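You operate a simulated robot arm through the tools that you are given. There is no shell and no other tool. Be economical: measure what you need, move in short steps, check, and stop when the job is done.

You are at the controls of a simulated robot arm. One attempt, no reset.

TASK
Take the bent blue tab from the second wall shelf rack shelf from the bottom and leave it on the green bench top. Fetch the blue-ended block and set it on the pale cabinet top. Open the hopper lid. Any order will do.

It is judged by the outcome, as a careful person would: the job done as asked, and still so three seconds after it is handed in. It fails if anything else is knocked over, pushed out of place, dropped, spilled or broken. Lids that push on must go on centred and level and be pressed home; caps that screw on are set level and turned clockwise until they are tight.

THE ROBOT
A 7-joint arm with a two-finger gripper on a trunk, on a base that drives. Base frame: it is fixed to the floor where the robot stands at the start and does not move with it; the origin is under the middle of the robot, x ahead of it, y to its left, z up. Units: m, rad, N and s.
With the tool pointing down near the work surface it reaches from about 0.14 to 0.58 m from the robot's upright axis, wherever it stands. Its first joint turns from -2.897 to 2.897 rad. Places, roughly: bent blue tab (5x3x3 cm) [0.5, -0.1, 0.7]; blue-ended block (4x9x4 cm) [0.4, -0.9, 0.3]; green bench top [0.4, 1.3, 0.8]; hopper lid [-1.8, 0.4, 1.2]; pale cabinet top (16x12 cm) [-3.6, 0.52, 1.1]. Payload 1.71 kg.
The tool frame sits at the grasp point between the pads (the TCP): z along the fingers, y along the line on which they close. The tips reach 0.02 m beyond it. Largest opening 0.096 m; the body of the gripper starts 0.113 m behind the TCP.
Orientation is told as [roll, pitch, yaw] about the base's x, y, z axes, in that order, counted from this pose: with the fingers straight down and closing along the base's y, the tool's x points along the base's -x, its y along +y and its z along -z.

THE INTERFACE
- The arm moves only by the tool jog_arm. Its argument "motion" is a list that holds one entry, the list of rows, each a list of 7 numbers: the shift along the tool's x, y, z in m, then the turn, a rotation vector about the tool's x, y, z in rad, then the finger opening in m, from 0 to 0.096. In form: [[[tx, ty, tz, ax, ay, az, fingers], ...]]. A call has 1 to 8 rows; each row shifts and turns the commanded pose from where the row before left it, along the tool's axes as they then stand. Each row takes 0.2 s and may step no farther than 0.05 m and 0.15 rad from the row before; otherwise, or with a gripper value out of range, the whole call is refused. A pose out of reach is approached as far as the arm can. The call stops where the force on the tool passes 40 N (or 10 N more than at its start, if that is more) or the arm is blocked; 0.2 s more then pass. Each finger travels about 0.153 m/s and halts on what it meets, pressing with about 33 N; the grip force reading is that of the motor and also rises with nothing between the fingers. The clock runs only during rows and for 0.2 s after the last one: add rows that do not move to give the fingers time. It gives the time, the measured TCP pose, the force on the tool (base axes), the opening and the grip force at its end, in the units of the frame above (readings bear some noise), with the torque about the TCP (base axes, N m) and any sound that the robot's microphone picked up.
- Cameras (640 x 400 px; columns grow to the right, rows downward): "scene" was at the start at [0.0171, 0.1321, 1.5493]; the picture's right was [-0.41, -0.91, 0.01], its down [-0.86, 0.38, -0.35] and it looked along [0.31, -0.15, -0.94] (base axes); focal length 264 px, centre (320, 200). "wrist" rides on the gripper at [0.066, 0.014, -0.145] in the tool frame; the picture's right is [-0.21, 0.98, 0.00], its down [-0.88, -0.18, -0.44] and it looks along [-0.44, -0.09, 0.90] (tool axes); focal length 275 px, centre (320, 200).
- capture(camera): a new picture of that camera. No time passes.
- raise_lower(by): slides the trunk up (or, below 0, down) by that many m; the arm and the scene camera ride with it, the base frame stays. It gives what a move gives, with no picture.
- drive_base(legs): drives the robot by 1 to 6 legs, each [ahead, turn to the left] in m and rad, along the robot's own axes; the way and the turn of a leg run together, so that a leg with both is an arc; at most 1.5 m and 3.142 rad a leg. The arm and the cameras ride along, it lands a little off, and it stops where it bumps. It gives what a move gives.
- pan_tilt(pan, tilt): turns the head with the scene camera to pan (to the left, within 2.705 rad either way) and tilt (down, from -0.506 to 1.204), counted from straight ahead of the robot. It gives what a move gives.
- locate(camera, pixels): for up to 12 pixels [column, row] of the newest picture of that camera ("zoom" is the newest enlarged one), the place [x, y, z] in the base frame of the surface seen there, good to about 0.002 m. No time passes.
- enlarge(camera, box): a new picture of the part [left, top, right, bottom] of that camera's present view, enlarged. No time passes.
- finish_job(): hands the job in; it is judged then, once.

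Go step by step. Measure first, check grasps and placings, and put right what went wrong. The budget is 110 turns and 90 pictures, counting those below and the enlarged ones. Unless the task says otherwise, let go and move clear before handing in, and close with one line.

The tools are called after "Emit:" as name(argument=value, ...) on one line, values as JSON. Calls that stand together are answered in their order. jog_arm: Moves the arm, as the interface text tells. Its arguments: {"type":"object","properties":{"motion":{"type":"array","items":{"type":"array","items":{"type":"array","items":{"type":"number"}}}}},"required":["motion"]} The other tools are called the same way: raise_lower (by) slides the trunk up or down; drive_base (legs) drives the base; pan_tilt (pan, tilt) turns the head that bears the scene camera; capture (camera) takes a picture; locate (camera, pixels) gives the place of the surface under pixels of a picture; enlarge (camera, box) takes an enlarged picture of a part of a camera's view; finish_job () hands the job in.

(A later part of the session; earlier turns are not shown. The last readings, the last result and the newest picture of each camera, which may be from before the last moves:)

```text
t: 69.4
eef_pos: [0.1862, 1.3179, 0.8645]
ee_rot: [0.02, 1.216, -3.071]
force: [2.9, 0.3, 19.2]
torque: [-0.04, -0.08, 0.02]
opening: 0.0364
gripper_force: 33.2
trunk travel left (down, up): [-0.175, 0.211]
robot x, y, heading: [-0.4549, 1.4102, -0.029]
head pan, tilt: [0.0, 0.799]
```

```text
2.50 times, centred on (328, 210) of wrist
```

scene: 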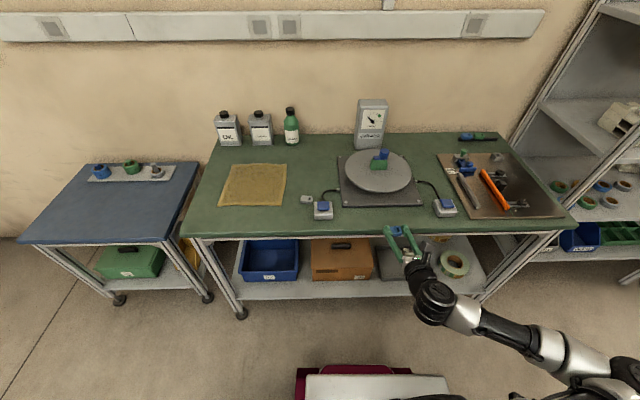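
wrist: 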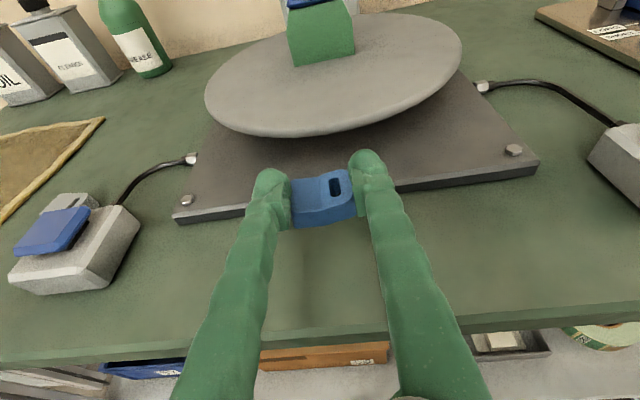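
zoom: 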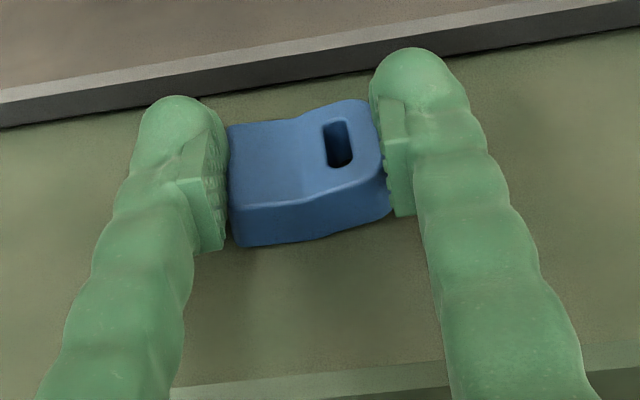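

Contact at 19 N: the tab is on the bench. Ease off 2 mm, open, and withdraw backward.

Emit:
jog_arm(motion=[[[0.002, 0, -0.0007, 0, 0, 0, 0.033], [0, 0, 0, 0, 0, 0, 0.045], [0, 0, 0, 0, 0, 0, 0.055], [0, 0, 0, 0, 0, 0, 0.06], [0.003, 0, -0.03, 0, 0, 0, 0.06], [0.003, 0, -0.04, 0, 0, 0, 0.06], [0.003, 0, -0.045, 0, 0, 0, 0.06], [0, 0, 0, 0, 0, 0, 0.06]]])

Emit:
capture(camera="wrist")

```text
t: 71.2
eef_pos: [0.0833, 1.3131, 0.912]
ee_rot: [0.016, 1.209, -3.076]
force: [-0.8, -0.2, -0.3]
torque: [0.02, 0.0, 0.0]
opening: 0.0599
gripper_force: 0.1
trunk travel left (down, up): [-0.175, 0.211]
robot x, y, heading: [-0.4581, 1.4027, -0.033]
head pan, tilt: [0.0, 0.799]
```

```text
54 pictures are left
```

wrist: 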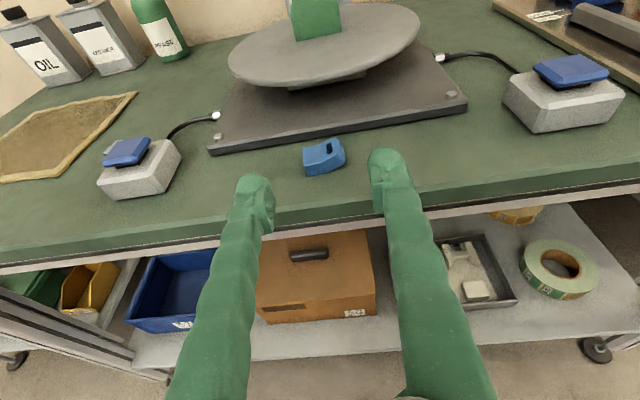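

The blue tab rests on the bench at (325,157). Now drive down the aisle to the workbench right of the rack for the blue-ended block.

Emit:
drive_base(legs=[[0, -1.54], [1.4, 0], [0.75, 0]])

Emit:
drive_base(legs=[[0, 1.571]])

Emit:
pan_tilt(pan=0, tilt=0.8)

Emit:
capture(camera="scene")

Emit:
capture(camera="wrist")

```text
t: 87.0
eef_pos: [-0.5515, -1.2717, 0.9113]
ee_rot: [0.017, 1.208, 1.65]
force: [-0.3, -0.3, -0.6]
torque: [0.01, -0.02, -0.02]
opening: 0.06
gripper_force: 0.1
trunk travel left (down, up): [-0.175, 0.211]
robot x, y, heading: [-0.4669, -0.7304, -1.584]
head pan, tilt: [0.0, 0.799]
```

```text
t: 92.0
eef_pos: [0.0612, -0.8098, 0.9193]
ee_rot: [0.019, 1.226, -3.049]
force: [-0.1, 0.2, -0.1]
torque: [-0.02, -0.02, -0.01]
opening: 0.0602
gripper_force: 0.1
trunk travel left (down, up): [-0.175, 0.211]
robot x, y, heading: [-0.4667, -0.7361, -0.002]
head pan, tilt: [0.0, 0.799]
```

```text
t: 92.5
eef_pos: [0.0589, -0.827, 0.9241]
ee_rot: [0.069, 1.238, -3.042]
force: [0.2, 0.9, -0.5]
torque: [-0.01, -0.02, 0.0]
opening: 0.0599
gripper_force: 0.0
trunk travel left (down, up): [-0.175, 0.211]
robot x, y, heading: [-0.4681, -0.7343, -0.004]
head pan, tilt: [0.0, 0.799]
```

```text
53 pictures are left
```

scene: 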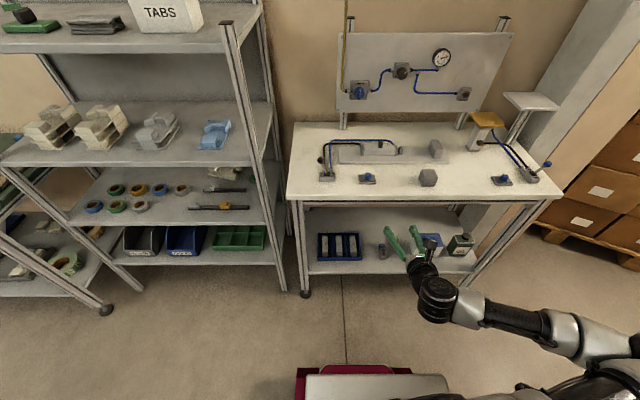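

```text
52 pictures are left
```

wrist: 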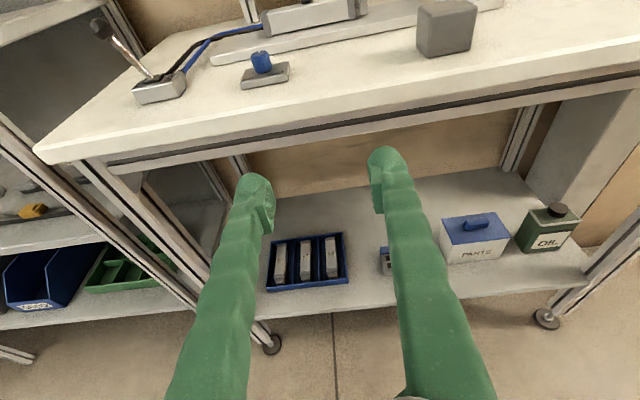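

The blocks are near scene (383,250), partly behind the fingers. Enlarging and measuring table edges.

Emit:
enlarge(camera="scene", box=[296, 200, 488, 320])

Emit:
locate(camera="scene", pixels=[[383, 252], [430, 242], [300, 210], [310, 198], [545, 197], [306, 292], [360, 265], [352, 230], [400, 270], [325, 260], [466, 285], [400, 208]])

```text
3.33 times, centred on (392, 260) of scene
```

zoom: 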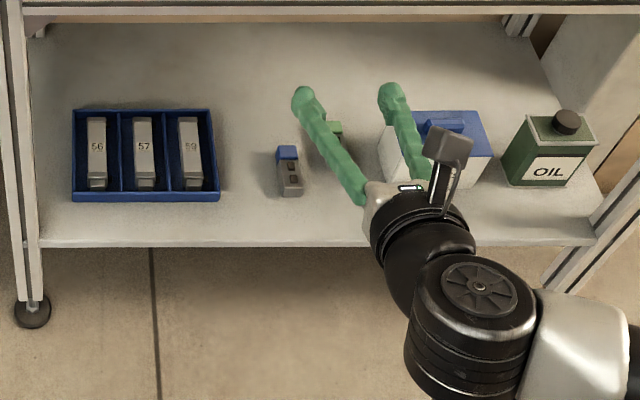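

```text
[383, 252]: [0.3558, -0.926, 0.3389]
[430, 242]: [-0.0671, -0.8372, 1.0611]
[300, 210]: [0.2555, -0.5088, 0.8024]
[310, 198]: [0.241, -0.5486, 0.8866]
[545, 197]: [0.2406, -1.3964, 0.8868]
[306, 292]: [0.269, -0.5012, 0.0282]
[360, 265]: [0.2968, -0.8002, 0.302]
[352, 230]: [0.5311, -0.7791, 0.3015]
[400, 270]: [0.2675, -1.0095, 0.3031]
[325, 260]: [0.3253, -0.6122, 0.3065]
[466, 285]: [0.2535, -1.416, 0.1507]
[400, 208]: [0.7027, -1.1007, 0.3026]
```

The blue-ended block lies along x at about (0.35–0.43, −0.92), shelf top z 0.302, with its blue end at the back. I'll lower the trunk and tilt the hand 45° down in front of the bench.

Emit:
raise_lower(by=-0.17)

Emit:
jog_arm(motion=[[[0, 0, 0, 0, -0.15, 0, 0.08], [0, 0, 0, 0, -0.15, 0, 0.08], [0, 0, 0, 0, -0.15, 0, 0.08], [-0.035, 0, 0.035, 0, 0, 0, 0.08], [-0.035, 0, 0.035, 0, 0, 0, 0.08], [-0.035, 0, 0.035, 0, 0, 0, 0.08], [0, 0, 0, 0, 0, 0, 0.08]]])

Emit:
capture(camera="scene")

```text
t: 94.5
eef_pos: [0.0567, -0.823, 0.7564]
ee_rot: [0.058, 1.241, -3.043]
force: [0.0, -0.5, 0.0]
torque: [-0.01, 0.04, 0.0]
opening: 0.0601
gripper_force: 0.1
trunk travel left (down, up): [-0.005, 0.381]
robot x, y, heading: [-0.465, -0.7331, -0.001]
head pan, tilt: [0.0, 0.799]
```

```text
t: 96.1
eef_pos: [0.0555, -0.8132, 0.6089]
ee_rot: [0.01, 0.79, -3.06]
force: [-0.2, 0.1, 0.0]
torque: [0.02, 0.0, 0.04]
opening: 0.0799
gripper_force: 0.0
out of reach, approached as far as the arm can: row 1
trunk travel left (down, up): [-0.005, 0.381]
robot x, y, heading: [-0.4631, -0.7349, -0.006]
head pan, tilt: [0.0, 0.799]
```

```text
50 pictures are left
```

scene: 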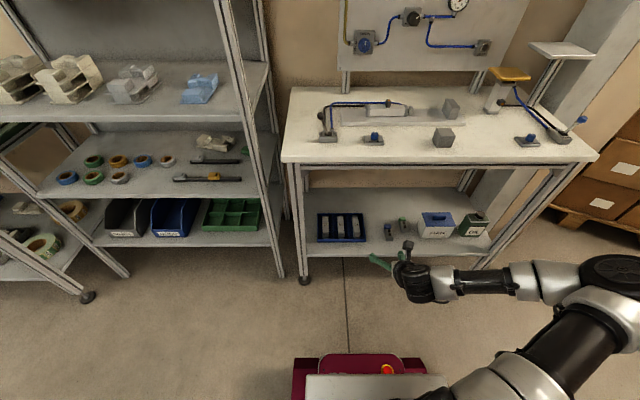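

The arm is in front of the bench, now lower. Continue down to about z 0.47 and look with the wrist camera.

Emit:
jog_arm(motion=[[[-0.033, 0, 0.033, 0, 0, 0, 0.08], [-0.033, 0, 0.033, 0, 0, 0, 0.08], [-0.033, 0, 0.033, 0, 0, 0, 0.08], [0, 0, 0, 0, 0, 0, 0.08]]])

Emit:
locate(camera="scene", pixels=[[600, 265], [580, 290], [635, 265], [540, 270], [385, 365], [405, 225], [388, 228], [388, 238]])

Emit:
capture(camera="wrist")

```text
t: 97.1
eef_pos: [0.0564, -0.8161, 0.4706]
ee_rot: [0.01, 0.79, -3.059]
force: [0.8, 0.3, -0.4]
torque: [0.0, 0.02, 0.0]
opening: 0.0801
gripper_force: 0.1
trunk travel left (down, up): [-0.005, 0.381]
robot x, y, heading: [-0.4683, -0.7357, -0.005]
head pan, tilt: [0.0, 0.799]
```

```text
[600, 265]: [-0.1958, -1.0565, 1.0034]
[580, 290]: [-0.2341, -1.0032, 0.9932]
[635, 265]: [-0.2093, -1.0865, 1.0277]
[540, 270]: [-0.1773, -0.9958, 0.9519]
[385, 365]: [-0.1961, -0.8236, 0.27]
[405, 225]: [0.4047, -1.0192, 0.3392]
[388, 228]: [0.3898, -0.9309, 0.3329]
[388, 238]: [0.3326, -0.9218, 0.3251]
```

```text
49 pictures are left
```

wrist: 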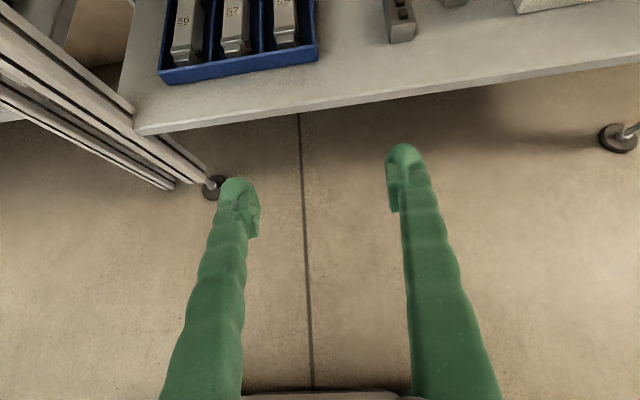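

Drive forward 0.22 m so that the block comes into reach, then look.

Emit:
drive_base(legs=[[0.22, 0]])

Emit:
jog_arm(motion=[[[0, 0.045, 0, 0, 0, 0, 0.08], [0, 0.045, 0, 0, 0, 0, 0.08], [0, 0, 0, 0, 0, 0, 0.08]]])

Emit:
capture(camera="wrist")

Emit:
capture(camera="scene")

```text
t: 98.8
eef_pos: [0.2764, -0.8194, 0.4703]
ee_rot: [0.01, 0.792, -3.064]
force: [0.2, 0.1, -0.3]
torque: [0.01, -0.03, 0.0]
opening: 0.08
gripper_force: 0.1
trunk travel left (down, up): [-0.005, 0.381]
robot x, y, heading: [-0.2472, -0.7366, -0.008]
head pan, tilt: [0.0, 0.799]
```

```text
t: 99.6
eef_pos: [0.274, -0.913, 0.4785]
ee_rot: [0.013, 0.807, -3.063]
force: [-0.2, 0.6, 0.9]
torque: [0.02, -0.01, 0.04]
opening: 0.0801
gripper_force: 0.1
trunk travel left (down, up): [-0.005, 0.381]
robot x, y, heading: [-0.2458, -0.7384, -0.012]
head pan, tilt: [0.0, 0.799]
```

```text
48 pictures are left
```

wrist: 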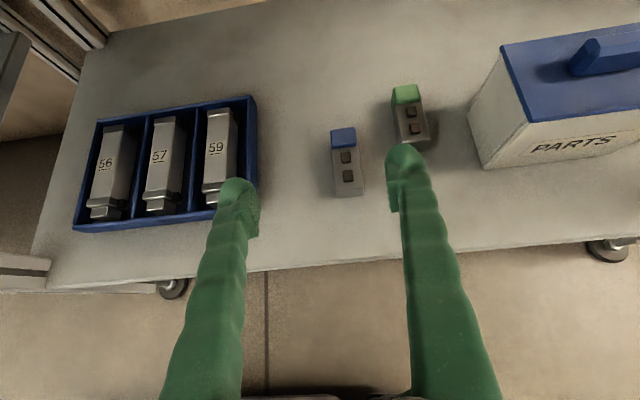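

```text
47 pictures are left
```

scene: 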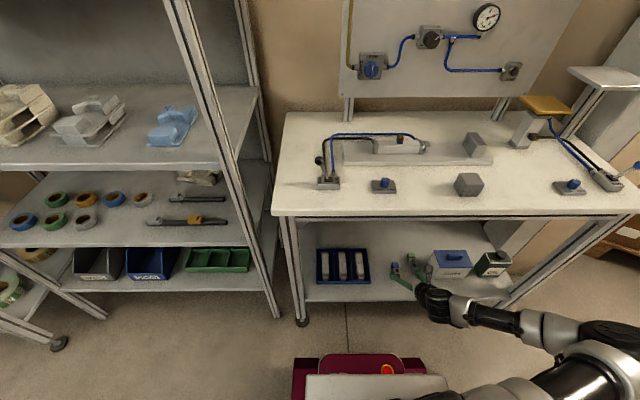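

The block is in view at (345,165), blue end at back. Measure its corners.

Emit:
locate(camera="wrist", pixels=[[343, 131], [334, 142], [354, 142], [336, 165], [357, 165], [336, 188], [361, 188], [349, 192], [346, 167], [330, 128], [345, 150], [375, 170]])

```text
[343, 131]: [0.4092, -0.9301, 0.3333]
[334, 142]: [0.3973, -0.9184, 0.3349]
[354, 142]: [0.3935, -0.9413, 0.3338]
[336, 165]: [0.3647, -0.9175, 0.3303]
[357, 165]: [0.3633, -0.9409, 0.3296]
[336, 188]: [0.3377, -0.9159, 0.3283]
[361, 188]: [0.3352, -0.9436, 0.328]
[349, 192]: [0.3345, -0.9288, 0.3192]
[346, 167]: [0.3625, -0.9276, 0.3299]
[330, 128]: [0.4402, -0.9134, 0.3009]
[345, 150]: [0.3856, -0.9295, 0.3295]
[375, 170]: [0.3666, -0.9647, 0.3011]
```

Block: x 0.335–0.412, y −0.915…−0.943, top z≈0.332. Align yaw, line up and advance along the tool axis partway.

Emit:
jog_arm(motion=[[[0, 0, 0, -0.056, 0, 0.054, 0.062], [-0.024, 0.008, 0, 0, 0, 0, 0.062], [-0.0234, 0.008, 0, 0, 0, 0, 0.062], [0, 0, 0.04, 0, 0, 0, 0.062], [0, 0, 0.04, 0, 0, 0, 0.062], [0, 0, 0.02, 0, 0, 0, 0.062], [0, 0, 0, 0, 0, 0, 0.062]]])

Emit:
capture(camera="wrist")

```text
t: 101.2
eef_pos: [0.3144, -0.9259, 0.3733]
ee_rot: [0.012, 0.807, 3.139]
force: [0.2, -0.2, 0.6]
torque: [-0.03, 0.01, 0.04]
opening: 0.062
gripper_force: 0.1
trunk travel left (down, up): [-0.005, 0.381]
robot x, y, heading: [-0.2484, -0.7356, -0.005]
head pan, tilt: [0.0, 0.799]
```

```text
46 pictures are left
```

wrist: 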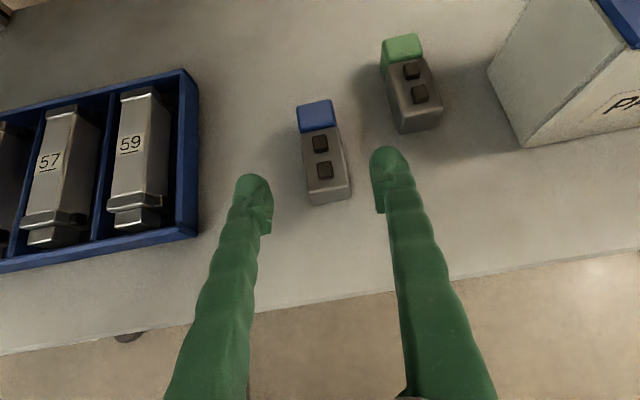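

Aligned; the block is between the fingers. Advance the rest.

Emit:
jog_arm(motion=[[[0.002, 0.003, 0.035, 0, 0, 0, 0.062], [0, 0, 0.022, 0, 0, 0, 0.062], [0, 0, 0.01, 0, 0, 0, 0.062], [0, 0, 0, 0, 0, 0, 0.062]]])

Emit:
capture(camera="wrist")

```text
t: 102.2
eef_pos: [0.3667, -0.9311, 0.3292]
ee_rot: [0.012, 0.81, 3.143]
force: [-0.5, 0.0, 0.7]
torque: [0.01, -0.02, -0.02]
opening: 0.0619
gripper_force: 0.0
trunk travel left (down, up): [-0.005, 0.381]
robot x, y, heading: [-0.2495, -0.7344, -0.011]
head pan, tilt: [0.0, 0.799]
```

```text
45 pictures are left
```

wrist: 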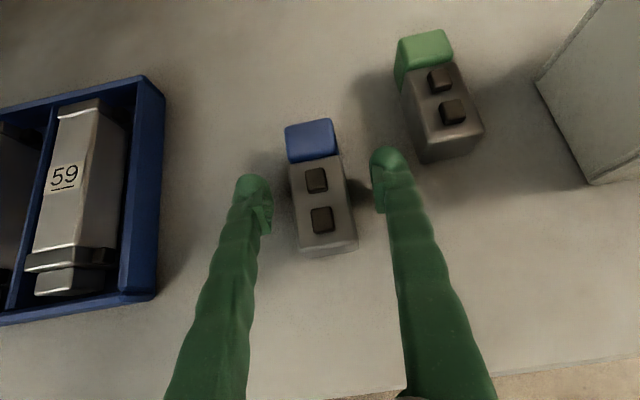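

Fingers straddle the block's middle. Lower 3 mm and close.

Emit:
jog_arm(motion=[[[-0.0022, 0, 0.002, 0, 0, 0, 0.062], [0, 0, 0, 0, 0, 0, 0.045], [0, 0, 0, 0, 0, 0, 0.032], [0, 0, 0, 0, 0, 0, 0.022], [0, 0, 0, 0, 0, 0, 0.022]]])

Emit:
capture(camera="wrist")

```text
t: 103.4
eef_pos: [0.365, -0.9307, 0.3274]
ee_rot: [0.011, 0.808, -3.141]
force: [1.5, 0.1, 1.0]
torque: [0.08, -0.06, 0.03]
opening: 0.033
gripper_force: 33.3
trunk travel left (down, up): [-0.005, 0.381]
robot x, y, heading: [-0.2461, -0.7341, -0.008]
head pan, tilt: [0.0, 0.799]
```

```text
44 pictures are left
```

wrist: 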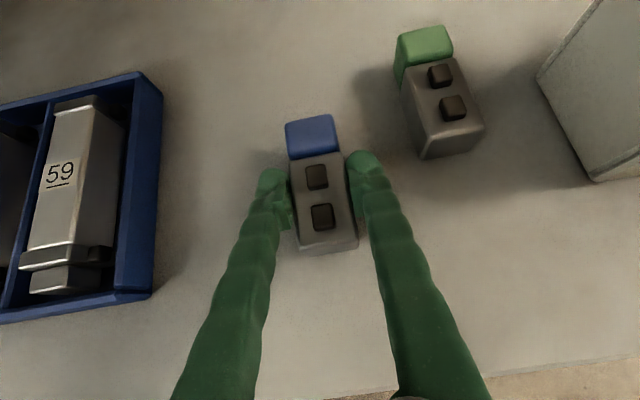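

Held at 0.033 m. Lift 8 cm, then check.

Emit:
jog_arm(motion=[[[0.02, 0, -0.019, 0, 0, 0, 0.022], [0.02, 0, -0.019, 0, 0, 0, 0.022], [0.02, 0, -0.019, 0, 0, 0, 0.022], [0, 0, 0, 0, 0, 0, 0.022]]])

Emit:
capture(camera="wrist")

```text
t: 104.4
eef_pos: [0.3629, -0.9286, 0.4105]
ee_rot: [0.012, 0.808, 3.142]
force: [-0.4, -0.6, -0.6]
torque: [0.0, 0.02, -0.02]
opening: 0.0328
gripper_force: 32.8
trunk travel left (down, up): [-0.005, 0.381]
robot x, y, heading: [-0.246, -0.7347, -0.005]
head pan, tilt: [0.0, 0.799]
```

```text
43 pictures are left
```

wrist: 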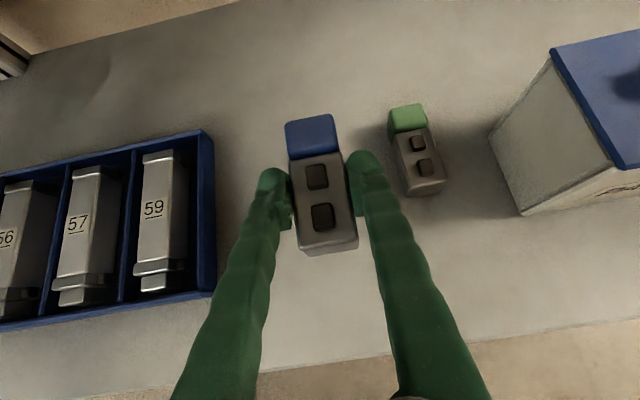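

The block is clear. Back out 0.45 m, raise the trunk, and look behind for the cabinet and route.

Emit:
drive_base(legs=[[-0.42, 0]])

Emit:
raise_lower(by=0.3)

Emit:
jog_arm(motion=[[[0.034, 0, -0.034, 0, 0, 0, 0.022], [0.034, 0, -0.034, 0, 0, 0, 0.022], [0.034, 0, -0.034, 0, 0, 0, 0.022], [0.0, 0, -0.034, 0, 0, 0, 0.022], [0, 0, -0.034, 0, 0, 0, 0.022], [0, 0, 0, 0, 0, 0, 0.022]]])

Emit:
pan_tilt(pan=-2.6, tilt=0.5)

Emit:
capture(camera="scene")

Emit:
pan_tilt(pan=2.6, tilt=0.5)

Emit:
capture(camera="scene")

```text
t: 107.2
eef_pos: [-0.0535, -0.923, 0.4088]
ee_rot: [0.012, 0.806, -3.139]
force: [0.2, -0.2, -1.7]
torque: [0.01, -0.01, 0.03]
opening: 0.0329
gripper_force: 32.8
trunk travel left (down, up): [-0.005, 0.381]
robot x, y, heading: [-0.6623, -0.7318, -0.004]
head pan, tilt: [0.0, 0.799]
```

```text
t: 110.2
eef_pos: [-0.0599, -0.9232, 0.7194]
ee_rot: [0.01, 0.824, -3.138]
force: [0.0, 0.5, -2.6]
torque: [0.01, 0.0, 0.02]
opening: 0.0328
gripper_force: 33.2
trunk travel left (down, up): [-0.305, 0.081]
robot x, y, heading: [-0.6612, -0.7332, -0.006]
head pan, tilt: [0.0, 0.799]
```

```text
t: 111.5
eef_pos: [-0.1158, -0.9201, 0.9107]
ee_rot: [0.013, 0.824, -3.138]
force: [0.7, 0.3, -1.5]
torque: [0.01, 0.02, 0.03]
opening: 0.0328
gripper_force: 32.7
trunk travel left (down, up): [-0.305, 0.081]
robot x, y, heading: [-0.6669, -0.7355, -0.003]
head pan, tilt: [0.0, 0.799]
```

```text
t: 113.9
eef_pos: [-0.1146, -0.9184, 0.9108]
ee_rot: [0.011, 0.825, -3.137]
force: [0.5, 0.3, -1.4]
torque: [0.01, 0.02, 0.01]
opening: 0.0328
gripper_force: 33.1
trunk travel left (down, up): [-0.305, 0.081]
robot x, y, heading: [-0.664, -0.7348, -0.007]
head pan, tilt: [-2.601, 0.499]
```

```text
42 pictures are left
```

scene: 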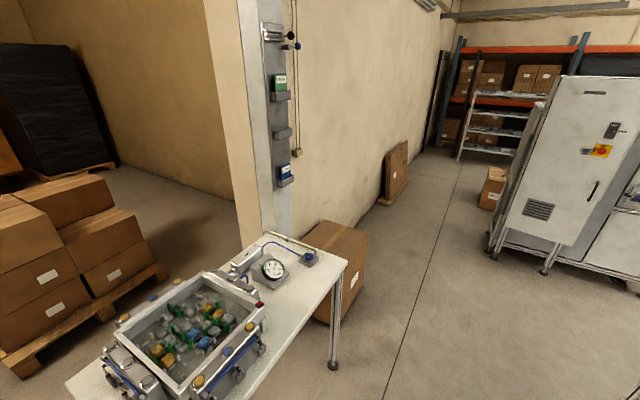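

```text
t: 118.0
eef_pos: [-0.1163, -0.92, 0.9106]
ee_rot: [0.012, 0.823, -3.137]
force: [0.1, -0.4, -2.2]
torque: [0.0, 0.02, -0.03]
opening: 0.033
gripper_force: 33.0
trunk travel left (down, up): [-0.305, 0.081]
robot x, y, heading: [-0.6617, -0.7317, -0.005]
head pan, tilt: [2.601, 0.499]
```

```text
41 pictures are left
```

scene: 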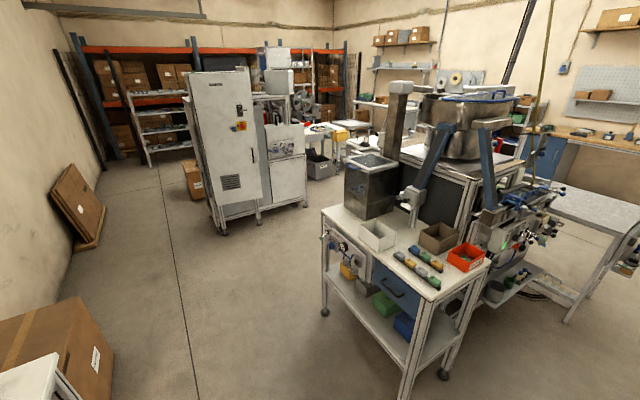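

The aisle west of the side table is open. Measure obstacles, the hopper and the white cabinet.

Emit:
locate(camera="scene", pixels=[[325, 212], [440, 295], [324, 310], [400, 398], [360, 160], [345, 165], [222, 230], [260, 222], [470, 100], [285, 150], [290, 85], [195, 75]])

Emit:
enlarge(camera="scene", box=[180, 30, 372, 150])

Emit:
enlarge(camera="scene", box=[300, 60, 540, 210])

```text
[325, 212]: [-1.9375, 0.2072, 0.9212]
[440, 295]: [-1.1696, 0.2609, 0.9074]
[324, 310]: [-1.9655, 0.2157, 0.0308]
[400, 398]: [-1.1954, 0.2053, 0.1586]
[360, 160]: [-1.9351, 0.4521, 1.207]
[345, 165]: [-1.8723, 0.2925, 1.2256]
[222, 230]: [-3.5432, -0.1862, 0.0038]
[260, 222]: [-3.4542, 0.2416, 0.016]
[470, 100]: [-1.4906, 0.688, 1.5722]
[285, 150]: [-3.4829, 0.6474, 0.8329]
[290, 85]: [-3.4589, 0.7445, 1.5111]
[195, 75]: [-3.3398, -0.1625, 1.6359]
```

```text
3.33 times, centred on (276, 90) of scene
```

zoom: 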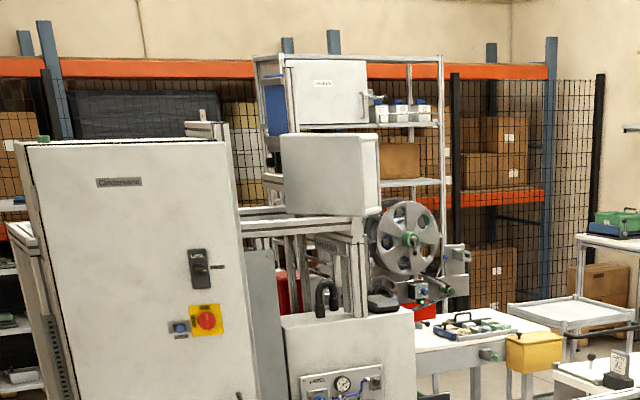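

```text
2.67 times, centred on (420, 135) of scene
```

zoom: 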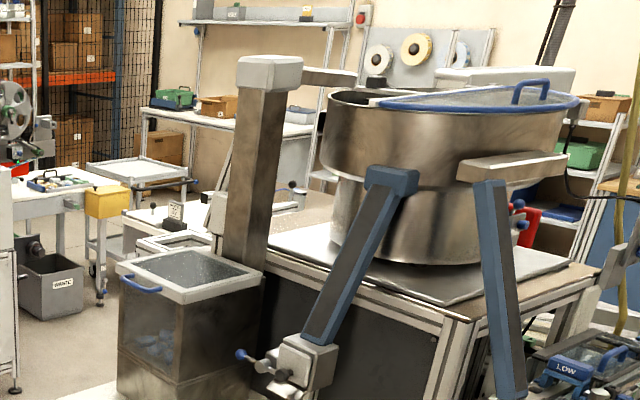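

Check the south side clearances too.

Emit:
locate(camera="scene", pixels=[[90, 245], [105, 205], [112, 390], [110, 340], [60, 370], [195, 200], [310, 200], [330, 160], [320, 165]])

```text
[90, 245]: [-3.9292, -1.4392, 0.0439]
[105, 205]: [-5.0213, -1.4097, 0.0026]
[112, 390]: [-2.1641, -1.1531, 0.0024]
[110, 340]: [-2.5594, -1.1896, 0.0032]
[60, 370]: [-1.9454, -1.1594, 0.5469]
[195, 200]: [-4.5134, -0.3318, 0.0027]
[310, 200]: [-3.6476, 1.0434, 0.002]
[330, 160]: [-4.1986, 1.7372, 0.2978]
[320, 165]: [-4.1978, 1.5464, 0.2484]
```

I'll turn to face west-northwest first and look along the corridor.

Emit:
drive_base(legs=[[0.0, 2.965]])

Emit:
pan_tilt(pan=0, tilt=0.6)

Emit:
capture(camera="scene")

```text
t: 120.7
eef_pos: [-0.148, -0.6928, 0.924]
ee_rot: [0.022, 0.846, -2.703]
force: [-0.2, 0.0, -1.0]
torque: [-0.05, -0.01, -0.02]
opening: 0.0329
gripper_force: 33.0
trunk travel left (down, up): [-0.305, 0.081]
robot x, y, heading: [-0.7167, -0.7224, 0.213]
head pan, tilt: [2.601, 0.499]
stopped in leg 1: the robot was blocked; the commanded pose is now the measured one
```

```text
t: 123.0
eef_pos: [-0.1464, -0.6948, 0.9231]
ee_rot: [0.02, 0.844, -2.71]
force: [-0.4, 0.2, -1.8]
torque: [-0.02, 0.01, 0.01]
opening: 0.0329
gripper_force: 33.4
trunk travel left (down, up): [-0.305, 0.081]
robot x, y, heading: [-0.7126, -0.7232, 0.211]
head pan, tilt: [0.0, 0.6]
```

```text
38 pictures are left
```

scene: 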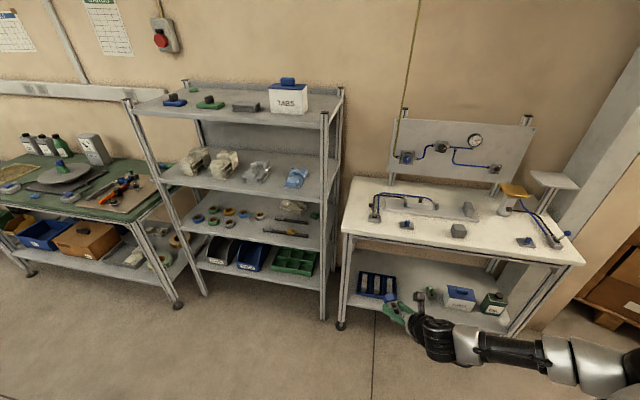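

Blocked again at the rear. Look back-right downward to see it.

Emit:
pan_tilt(pan=-2.6, tilt=1.0)

Emit:
capture(camera="scene")

Emit:
pan_tilt(pan=2.7, tilt=1.0)

Emit:
capture(camera="scene")

```text
t: 125.3
eef_pos: [-0.1455, -0.6949, 0.924]
ee_rot: [0.021, 0.845, -2.708]
force: [-0.4, -0.5, -2.1]
torque: [0.02, 0.03, -0.04]
opening: 0.0329
gripper_force: 33.4
trunk travel left (down, up): [-0.305, 0.081]
robot x, y, heading: [-0.7128, -0.7219, 0.21]
head pan, tilt: [-2.601, 1.0]
```

```text
37 pictures are left
```

scene: 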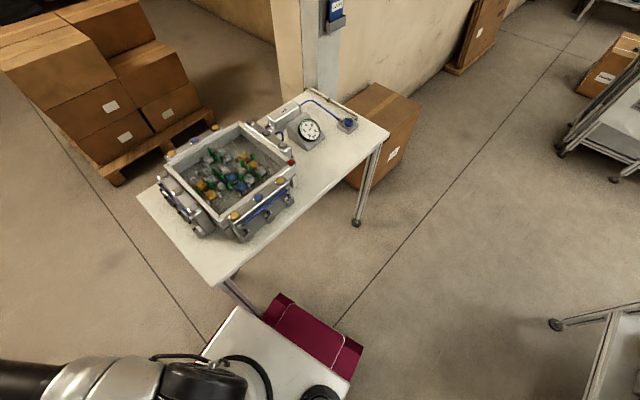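

```text
t: 129.5
eef_pos: [-0.1445, -0.6951, 0.9239]
ee_rot: [0.021, 0.844, -2.707]
force: [0.4, 0.6, -2.0]
torque: [-0.01, 0.02, -0.01]
opening: 0.0328
gripper_force: 33.4
trunk travel left (down, up): [-0.305, 0.081]
robot x, y, heading: [-0.715, -0.7237, 0.211]
head pan, tilt: [2.7, 1.0]
```

```text
36 pictures are left
```

scene: 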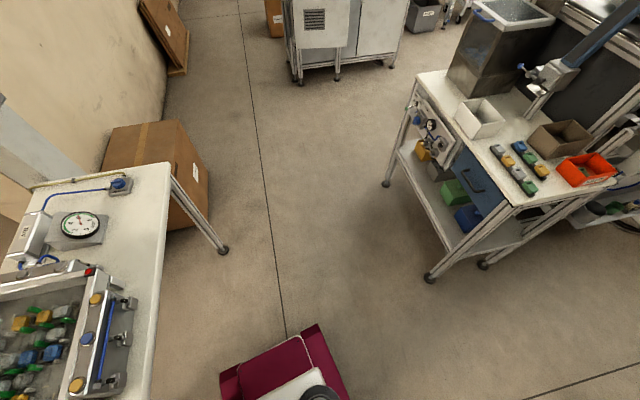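

The test table's leg by the base rear (left) is the obstacle. Measure it, then go forward 0.3 m to turn freely.

Emit:
locate(camera="scene", pixels=[[222, 250], [170, 165], [150, 380], [430, 278], [385, 183], [340, 372], [226, 385], [312, 330]])

Emit:
drive_base(legs=[[0.3, 0]])

Emit:
drive_base(legs=[[0, 2.75]])

Emit:
pan_tilt(pan=0, tilt=0.6)

Emit:
capture(camera="scene")

```text
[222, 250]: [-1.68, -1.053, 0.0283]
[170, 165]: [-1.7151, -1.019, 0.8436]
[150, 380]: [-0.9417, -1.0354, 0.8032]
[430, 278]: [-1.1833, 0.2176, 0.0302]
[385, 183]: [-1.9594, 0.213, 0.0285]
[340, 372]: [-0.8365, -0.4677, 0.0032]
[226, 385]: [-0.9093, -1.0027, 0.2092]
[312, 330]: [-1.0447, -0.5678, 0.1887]
```

```text
t: 131.7
eef_pos: [0.1648, -0.6312, 0.9169]
ee_rot: [0.017, 0.835, -2.711]
force: [0.4, 0.3, -2.0]
torque: [-0.03, 0.04, -0.04]
opening: 0.0329
gripper_force: 33.0
trunk travel left (down, up): [-0.305, 0.081]
robot x, y, heading: [-0.4171, -0.6573, 0.202]
head pan, tilt: [2.7, 1.0]
```

```text
t: 139.7
eef_pos: [-0.9342, -0.4442, 0.929]
ee_rot: [0.025, 0.854, -0.003]
force: [-0.4, -0.7, -1.4]
torque: [0.04, -0.01, 0.02]
opening: 0.0327
gripper_force: 32.8
trunk travel left (down, up): [-0.305, 0.081]
robot x, y, heading: [-0.4107, -0.6505, 2.908]
head pan, tilt: [2.7, 1.0]
```

```text
t: 142.1
eef_pos: [-0.9211, -0.4477, 0.9383]
ee_rot: [0.031, 0.87, 0.002]
force: [0.6, 0.2, -1.1]
torque: [0.02, -0.01, -0.01]
opening: 0.0329
gripper_force: 33.0
trunk travel left (down, up): [-0.305, 0.081]
robot x, y, heading: [-0.4155, -0.6518, 2.91]
head pan, tilt: [0.0, 0.6]
```

```text
35 pictures are left
```

scene: 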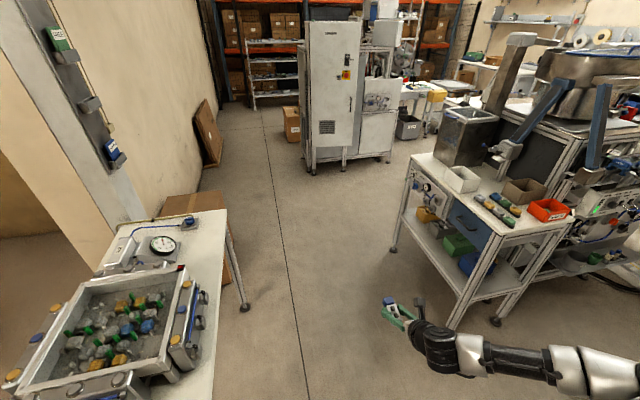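

The corridor is clear between the test table (y≈−1.03) and the side table (y≈0.21). Drive along its middle.

Emit:
drive_base(legs=[[0.92, 0], [0, 0.23], [1.4, 0]])

Emit:
pan_tilt(pan=-0.7, tilt=0.4)

Emit:
capture(camera="scene")

Emit:
pan_tilt(pan=-1.8, tilt=0.4)

Emit:
capture(camera="scene")

```text
t: 155.1
eef_pos: [-3.219, -0.339, 0.937]
ee_rot: [0.029, 0.87, 0.214]
force: [0.1, 0.0, -2.1]
torque: [0.02, -0.03, 0.0]
opening: 0.0327
gripper_force: 33.1
trunk travel left (down, up): [-0.305, 0.081]
robot x, y, heading: [-2.6807, -0.4313, 3.124]
head pan, tilt: [0.0, 0.6]
```

```text
t: 156.1
eef_pos: [-3.2044, -0.3392, 0.9455]
ee_rot: [0.036, 0.888, 0.217]
force: [-0.4, 0.5, -1.3]
torque: [-0.03, -0.03, 0.04]
opening: 0.033
gripper_force: 33.2
trunk travel left (down, up): [-0.305, 0.081]
robot x, y, heading: [-2.6832, -0.4344, 3.122]
head pan, tilt: [-0.7, 0.4]
```

```text
34 pictures are left
```

scene: 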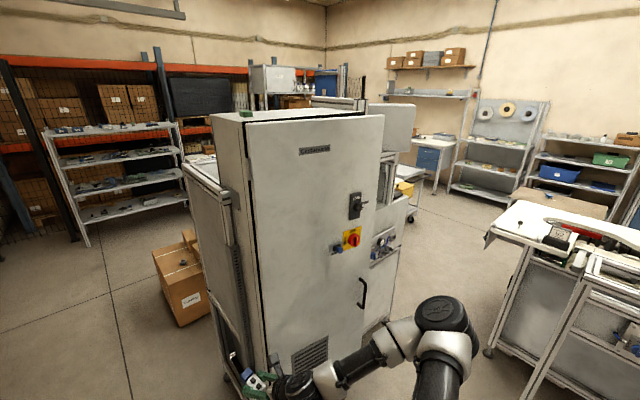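

```text
t: 157.5
eef_pos: [-3.2052, -0.3399, 0.946]
ee_rot: [0.037, 0.886, 0.219]
force: [-0.1, 0.5, -1.9]
torque: [-0.04, 0.0, -0.01]
opening: 0.0328
gripper_force: 33.4
trunk travel left (down, up): [-0.305, 0.081]
robot x, y, heading: [-2.6796, -0.4315, 3.12]
head pan, tilt: [-1.799, 0.4]
```

```text
33 pictures are left
```

scene: 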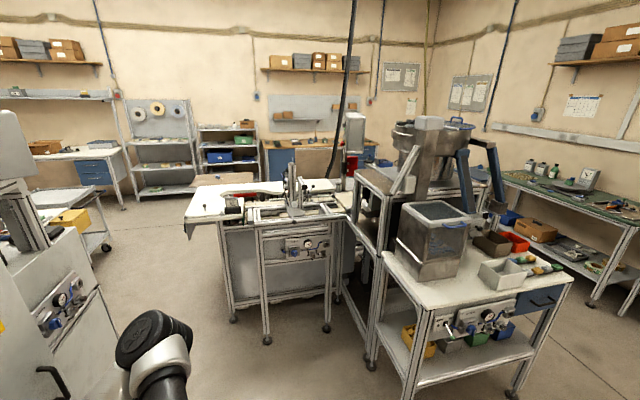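

Check clearances: machine's west edge and the hopper corner.

Emit:
locate(camera="scene", pixels=[[185, 215], [233, 315], [265, 335], [325, 325], [370, 360], [405, 205], [445, 215], [432, 285], [155, 340], [115, 290]])

Emit:
enlarge(camera="scene", box=[360, 110, 520, 210])

```text
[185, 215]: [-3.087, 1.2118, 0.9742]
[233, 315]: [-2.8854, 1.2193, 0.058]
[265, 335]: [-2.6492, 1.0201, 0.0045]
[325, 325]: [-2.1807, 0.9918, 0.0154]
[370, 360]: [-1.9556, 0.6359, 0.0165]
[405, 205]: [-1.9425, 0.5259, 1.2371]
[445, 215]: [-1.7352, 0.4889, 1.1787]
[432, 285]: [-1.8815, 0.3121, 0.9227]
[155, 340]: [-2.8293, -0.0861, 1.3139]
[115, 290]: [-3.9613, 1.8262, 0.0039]
```

```text
4.00 times, centred on (440, 160) of scene
```

zoom: 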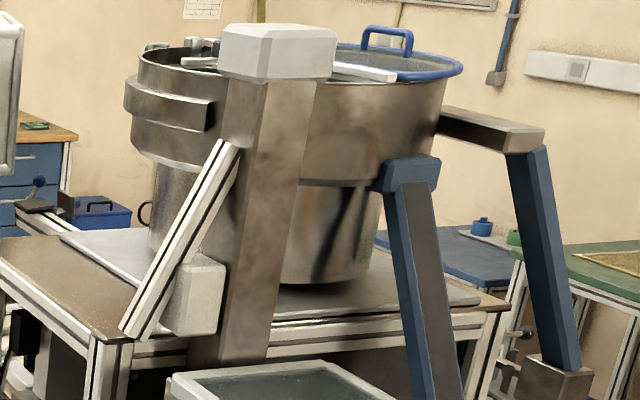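

Turn north, advance 0.72 m, and turn to face the cabinet; raise the trunk first.

Emit:
raise_lower(by=0.08)

Emit:
drive_base(legs=[[0, -1.551], [0.72, 0]])

Emit:
drive_base(legs=[[0, 1.571]])

Emit:
pan_tilt(pan=-0.2, tilt=0.6)

Emit:
capture(camera="scene")

```text
t: 158.6
eef_pos: [-3.2055, -0.3398, 1.0264]
ee_rot: [0.035, 0.886, 0.219]
force: [0.1, 0.1, -1.2]
torque: [-0.01, -0.01, -0.02]
opening: 0.033
gripper_force: 33.0
trunk travel left (down, up): [-0.385, 0.001]
robot x, y, heading: [-2.6793, -0.4296, 3.127]
head pan, tilt: [-1.799, 0.4]
```

```text
t: 167.5
eef_pos: [-2.5489, 0.8196, 1.0255]
ee_rot: [0.032, 0.885, -1.375]
force: [-0.6, 0.1, -0.9]
torque: [0.02, 0.01, 0.02]
opening: 0.0327
gripper_force: 32.8
trunk travel left (down, up): [-0.385, 0.001]
robot x, y, heading: [-2.6506, 0.2977, 1.527]
head pan, tilt: [-1.799, 0.4]
```

```text
t: 172.5
eef_pos: [-3.1606, 0.3842, 1.0344]
ee_rot: [0.04, 0.902, 0.225]
force: [-0.4, 0.1, -1.4]
torque: [-0.02, -0.02, 0.0]
opening: 0.0329
gripper_force: 33.0
trunk travel left (down, up): [-0.385, 0.001]
robot x, y, heading: [-2.6497, 0.3003, 3.125]
head pan, tilt: [-1.799, 0.4]
```

```text
t: 174.2
eef_pos: [-3.1453, 0.3842, 1.0432]
ee_rot: [0.043, 0.917, 0.23]
force: [-0.1, -0.3, -1.6]
torque: [0.03, 0.01, -0.01]
opening: 0.0327
gripper_force: 33.0
trunk travel left (down, up): [-0.385, 0.001]
robot x, y, heading: [-2.6515, 0.2999, 3.124]
head pan, tilt: [-0.201, 0.6]
```

```text
31 pictures are left
```

scene: 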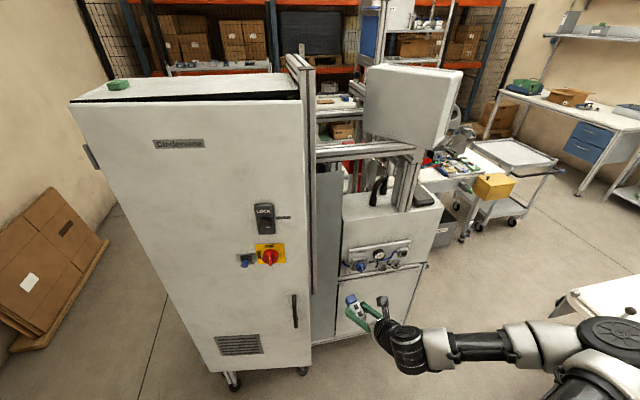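

The low white cabinet's top is at about (365,205), under a frame. Enlarge and measure it.

Emit:
enlarge(camera="scene", box=[300, 120, 492, 240])

Emit:
locate(camera="zoom", pixels=[[180, 300], [230, 320], [300, 320], [330, 330], [160, 320], [165, 255], [270, 270], [245, 265], [350, 300], [400, 290], [210, 330], [300, 300]])

```text
3.33 times, centred on (396, 180) of scene
```

zoom: 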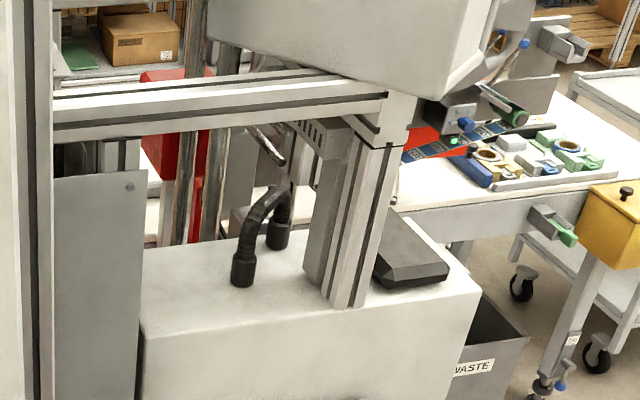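

```text
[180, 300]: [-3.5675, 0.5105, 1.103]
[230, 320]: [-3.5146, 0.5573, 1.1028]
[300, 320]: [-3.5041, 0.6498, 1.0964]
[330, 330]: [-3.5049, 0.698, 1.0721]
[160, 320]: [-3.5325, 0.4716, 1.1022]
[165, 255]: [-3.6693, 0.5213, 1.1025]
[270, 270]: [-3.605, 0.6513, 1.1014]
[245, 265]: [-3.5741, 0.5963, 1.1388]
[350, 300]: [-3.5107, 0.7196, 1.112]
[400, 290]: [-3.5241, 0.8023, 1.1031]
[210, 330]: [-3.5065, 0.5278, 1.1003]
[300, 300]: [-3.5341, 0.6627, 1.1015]
```

Free area: x −3.67…−3.505, y 0.46…0.57, z 1.102, left of the black hose fittings. Measure the overhead beam and panel.

Emit:
locate(camera="zoom", pixels=[[200, 120], [100, 135], [330, 105], [90, 180], [130, 200], [50, 180], [145, 180], [240, 285], [228, 275], [135, 300], [300, 130], [220, 100]])

Emit:
capture(camera="wrist")

```text
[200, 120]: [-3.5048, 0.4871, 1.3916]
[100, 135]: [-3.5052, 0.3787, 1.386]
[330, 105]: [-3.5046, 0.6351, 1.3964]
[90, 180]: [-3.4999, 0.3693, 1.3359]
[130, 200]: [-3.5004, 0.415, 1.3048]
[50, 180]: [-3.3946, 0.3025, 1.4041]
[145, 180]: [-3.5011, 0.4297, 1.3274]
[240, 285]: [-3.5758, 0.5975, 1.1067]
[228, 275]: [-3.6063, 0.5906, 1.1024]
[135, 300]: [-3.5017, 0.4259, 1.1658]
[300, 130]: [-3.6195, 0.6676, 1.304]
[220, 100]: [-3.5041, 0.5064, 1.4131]
```

```text
29 pictures are left
```

wrist: 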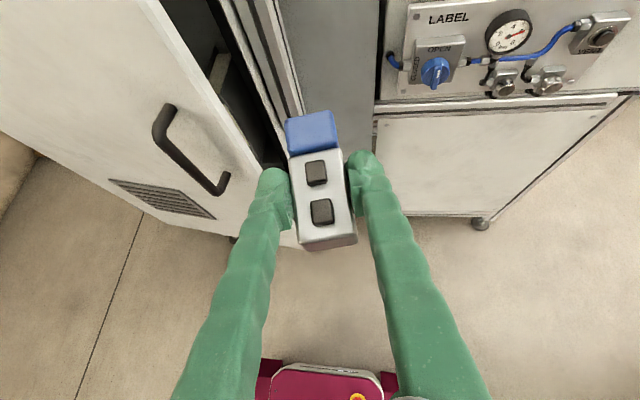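

Window under the beam: y 0.43–0.70, z 1.10–1.385. Straighten the hand to the grasp tilt, raise it and shift right.

Emit:
jog_arm(motion=[[[0, 0, 0, 0.031, -0.109, 0, 0.022], [0, 0, 0, -0.0915, 0, 0.07, 0.022], [0, 0, 0, -0.0915, 0, 0.07, 0.022], [0.027, 0.03, -0.026, 0, 0, 0, 0.022], [0.027, 0.03, -0.026, 0, 0, 0, 0.022], [0.027, 0.03, -0.026, 0, 0, 0, 0.022], [0.027, 0.03, -0.026, 0, 0, 0, 0.022], [0, 0, 0, 0, 0, 0, 0.022]]])

Emit:
drive_base(legs=[[0.2, 0]])

Emit:
capture(camera="scene")

Emit:
capture(camera="wrist")

```text
t: 176.0
eef_pos: [-3.1485, 0.5006, 1.1953]
ee_rot: [0.048, 0.811, 0.026]
force: [0.0, 0.1, -1.6]
torque: [0.0, 0.0, 0.0]
opening: 0.0326
gripper_force: 33.2
trunk travel left (down, up): [-0.385, 0.001]
robot x, y, heading: [-2.6523, 0.3, 3.121]
head pan, tilt: [-0.201, 0.6]
```

```text
t: 177.6
eef_pos: [-3.3449, 0.5047, 1.1952]
ee_rot: [0.049, 0.811, 0.022]
force: [0.9, 0.1, -0.8]
torque: [0.02, 0.02, 0.02]
opening: 0.0329
gripper_force: 33.0
trunk travel left (down, up): [-0.385, 0.001]
robot x, y, heading: [-2.8529, 0.303, 3.12]
head pan, tilt: [-0.201, 0.6]
```

```text
28 pictures are left
```

scene: 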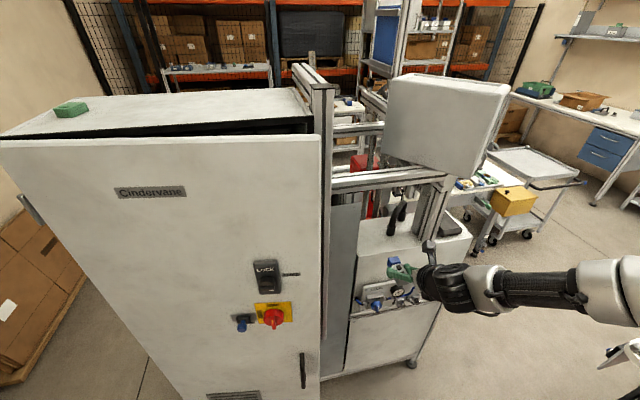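

```text
27 pictures are left
```

wrist: 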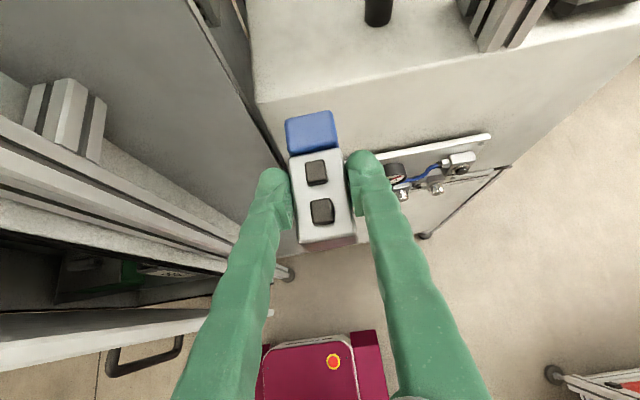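

The cabinet top's front-left corner is visible; the block heads for it. Correct the small roll, lower to z≈1.15 and advance under the beam.

Emit:
jog_arm(motion=[[[0, 0, 0, 0.034, 0, 0, 0.022], [-0.0325, 0, 0.031, 0, 0, 0, 0.022], [0.034, 0, 0.0355, 0, 0, 0, 0.022], [0.034, 0, 0.0355, 0, 0, 0, 0.022], [0.034, 0, 0.0355, 0, 0, 0, 0.022], [0, 0, 0, 0, 0, 0, 0.022]]])

Emit:
capture(camera="wrist")

```text
t: 179.0
eef_pos: [-3.4744, 0.5041, 1.1626]
ee_rot: [0.017, 0.827, 0.021]
force: [0.9, 0.6, -1.6]
torque: [-0.06, 0.02, 0.0]
opening: 0.0327
gripper_force: 33.2
trunk travel left (down, up): [-0.385, 0.001]
robot x, y, heading: [-2.8473, 0.3036, 3.118]
head pan, tilt: [-0.201, 0.6]
```

```text
26 pictures are left
```

wrist: 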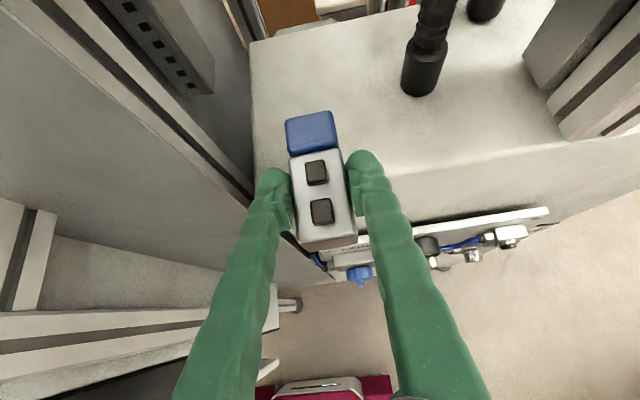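

Measure the top's left edge and the hose base from here.

Emit:
locate(camera="wrist", pixels=[[258, 150], [254, 70], [405, 90], [270, 70], [290, 55], [330, 180], [400, 200], [400, 120], [300, 130]])

```text
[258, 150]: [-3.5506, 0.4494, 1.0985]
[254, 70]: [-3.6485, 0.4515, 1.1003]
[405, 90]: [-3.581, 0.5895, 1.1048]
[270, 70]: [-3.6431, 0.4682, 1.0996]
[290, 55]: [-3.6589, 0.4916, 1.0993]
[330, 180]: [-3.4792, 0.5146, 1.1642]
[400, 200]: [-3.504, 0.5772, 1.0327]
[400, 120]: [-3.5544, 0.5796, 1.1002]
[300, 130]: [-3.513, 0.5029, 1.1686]
```

Top edge y 0.45, hose at 0.59: y 0.508 is right. Advance 10 cm.

Emit:
jog_arm(motion=[[[0.034, 0, 0.0355, 0, 0, 0, 0.022], [0.03, 0, 0.039, 0, 0, 0, 0.022], [0, 0, 0, 0, 0, 0, 0.022]]])

Emit:
capture(camera="wrist")

Emit:
capture(camera="scene")

```text
t: 179.8
eef_pos: [-3.574, 0.5038, 1.1627]
ee_rot: [0.021, 0.828, 0.026]
force: [0.0, 0.4, -2.2]
torque: [-0.01, -0.04, -0.01]
opening: 0.0325
gripper_force: 33.5
trunk travel left (down, up): [-0.385, 0.001]
robot x, y, heading: [-2.8485, 0.3052, 3.126]
head pan, tilt: [-0.201, 0.6]
```

```text
25 pictures are left
```

wrist: 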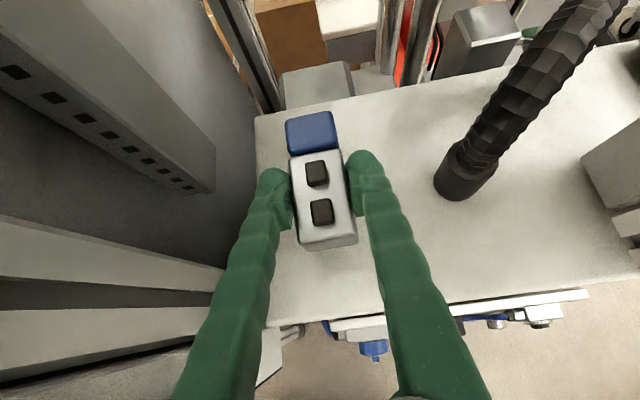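

```text
24 pictures are left
```

scene: 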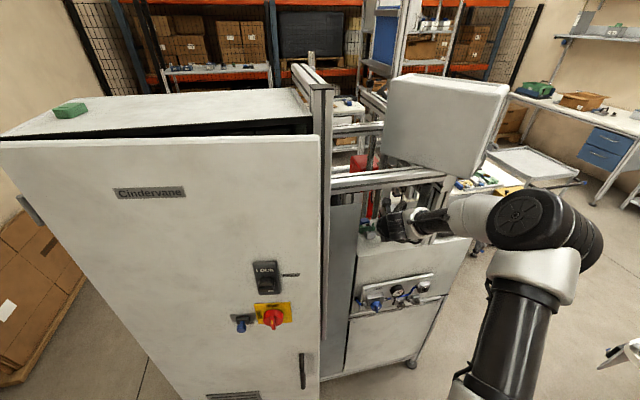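

Over the middle of the free area. Lower in steps toward z 1.1255.

Emit:
jog_arm(motion=[[[0, 0.005, 0, 0.008, -0.018, 0, 0.022], [-0.0108, 0, 0.0104, 0, 0, 0, 0.022], [-0.0108, 0, 0.0104, 0, 0, 0, 0.022], [0, 0, 0, 0, 0, 0, 0.022]]])

```text
t: 180.8
eef_pos: [-3.5755, 0.5055, 1.1318]
ee_rot: [0.011, 0.81, 0.028]
force: [-0.6, -0.3, -1.6]
torque: [0.0, -0.04, -0.01]
opening: 0.0326
gripper_force: 33.4
trunk travel left (down, up): [-0.385, 0.001]
robot x, y, heading: [-2.8525, 0.304, 3.121]
head pan, tilt: [-0.201, 0.6]
```

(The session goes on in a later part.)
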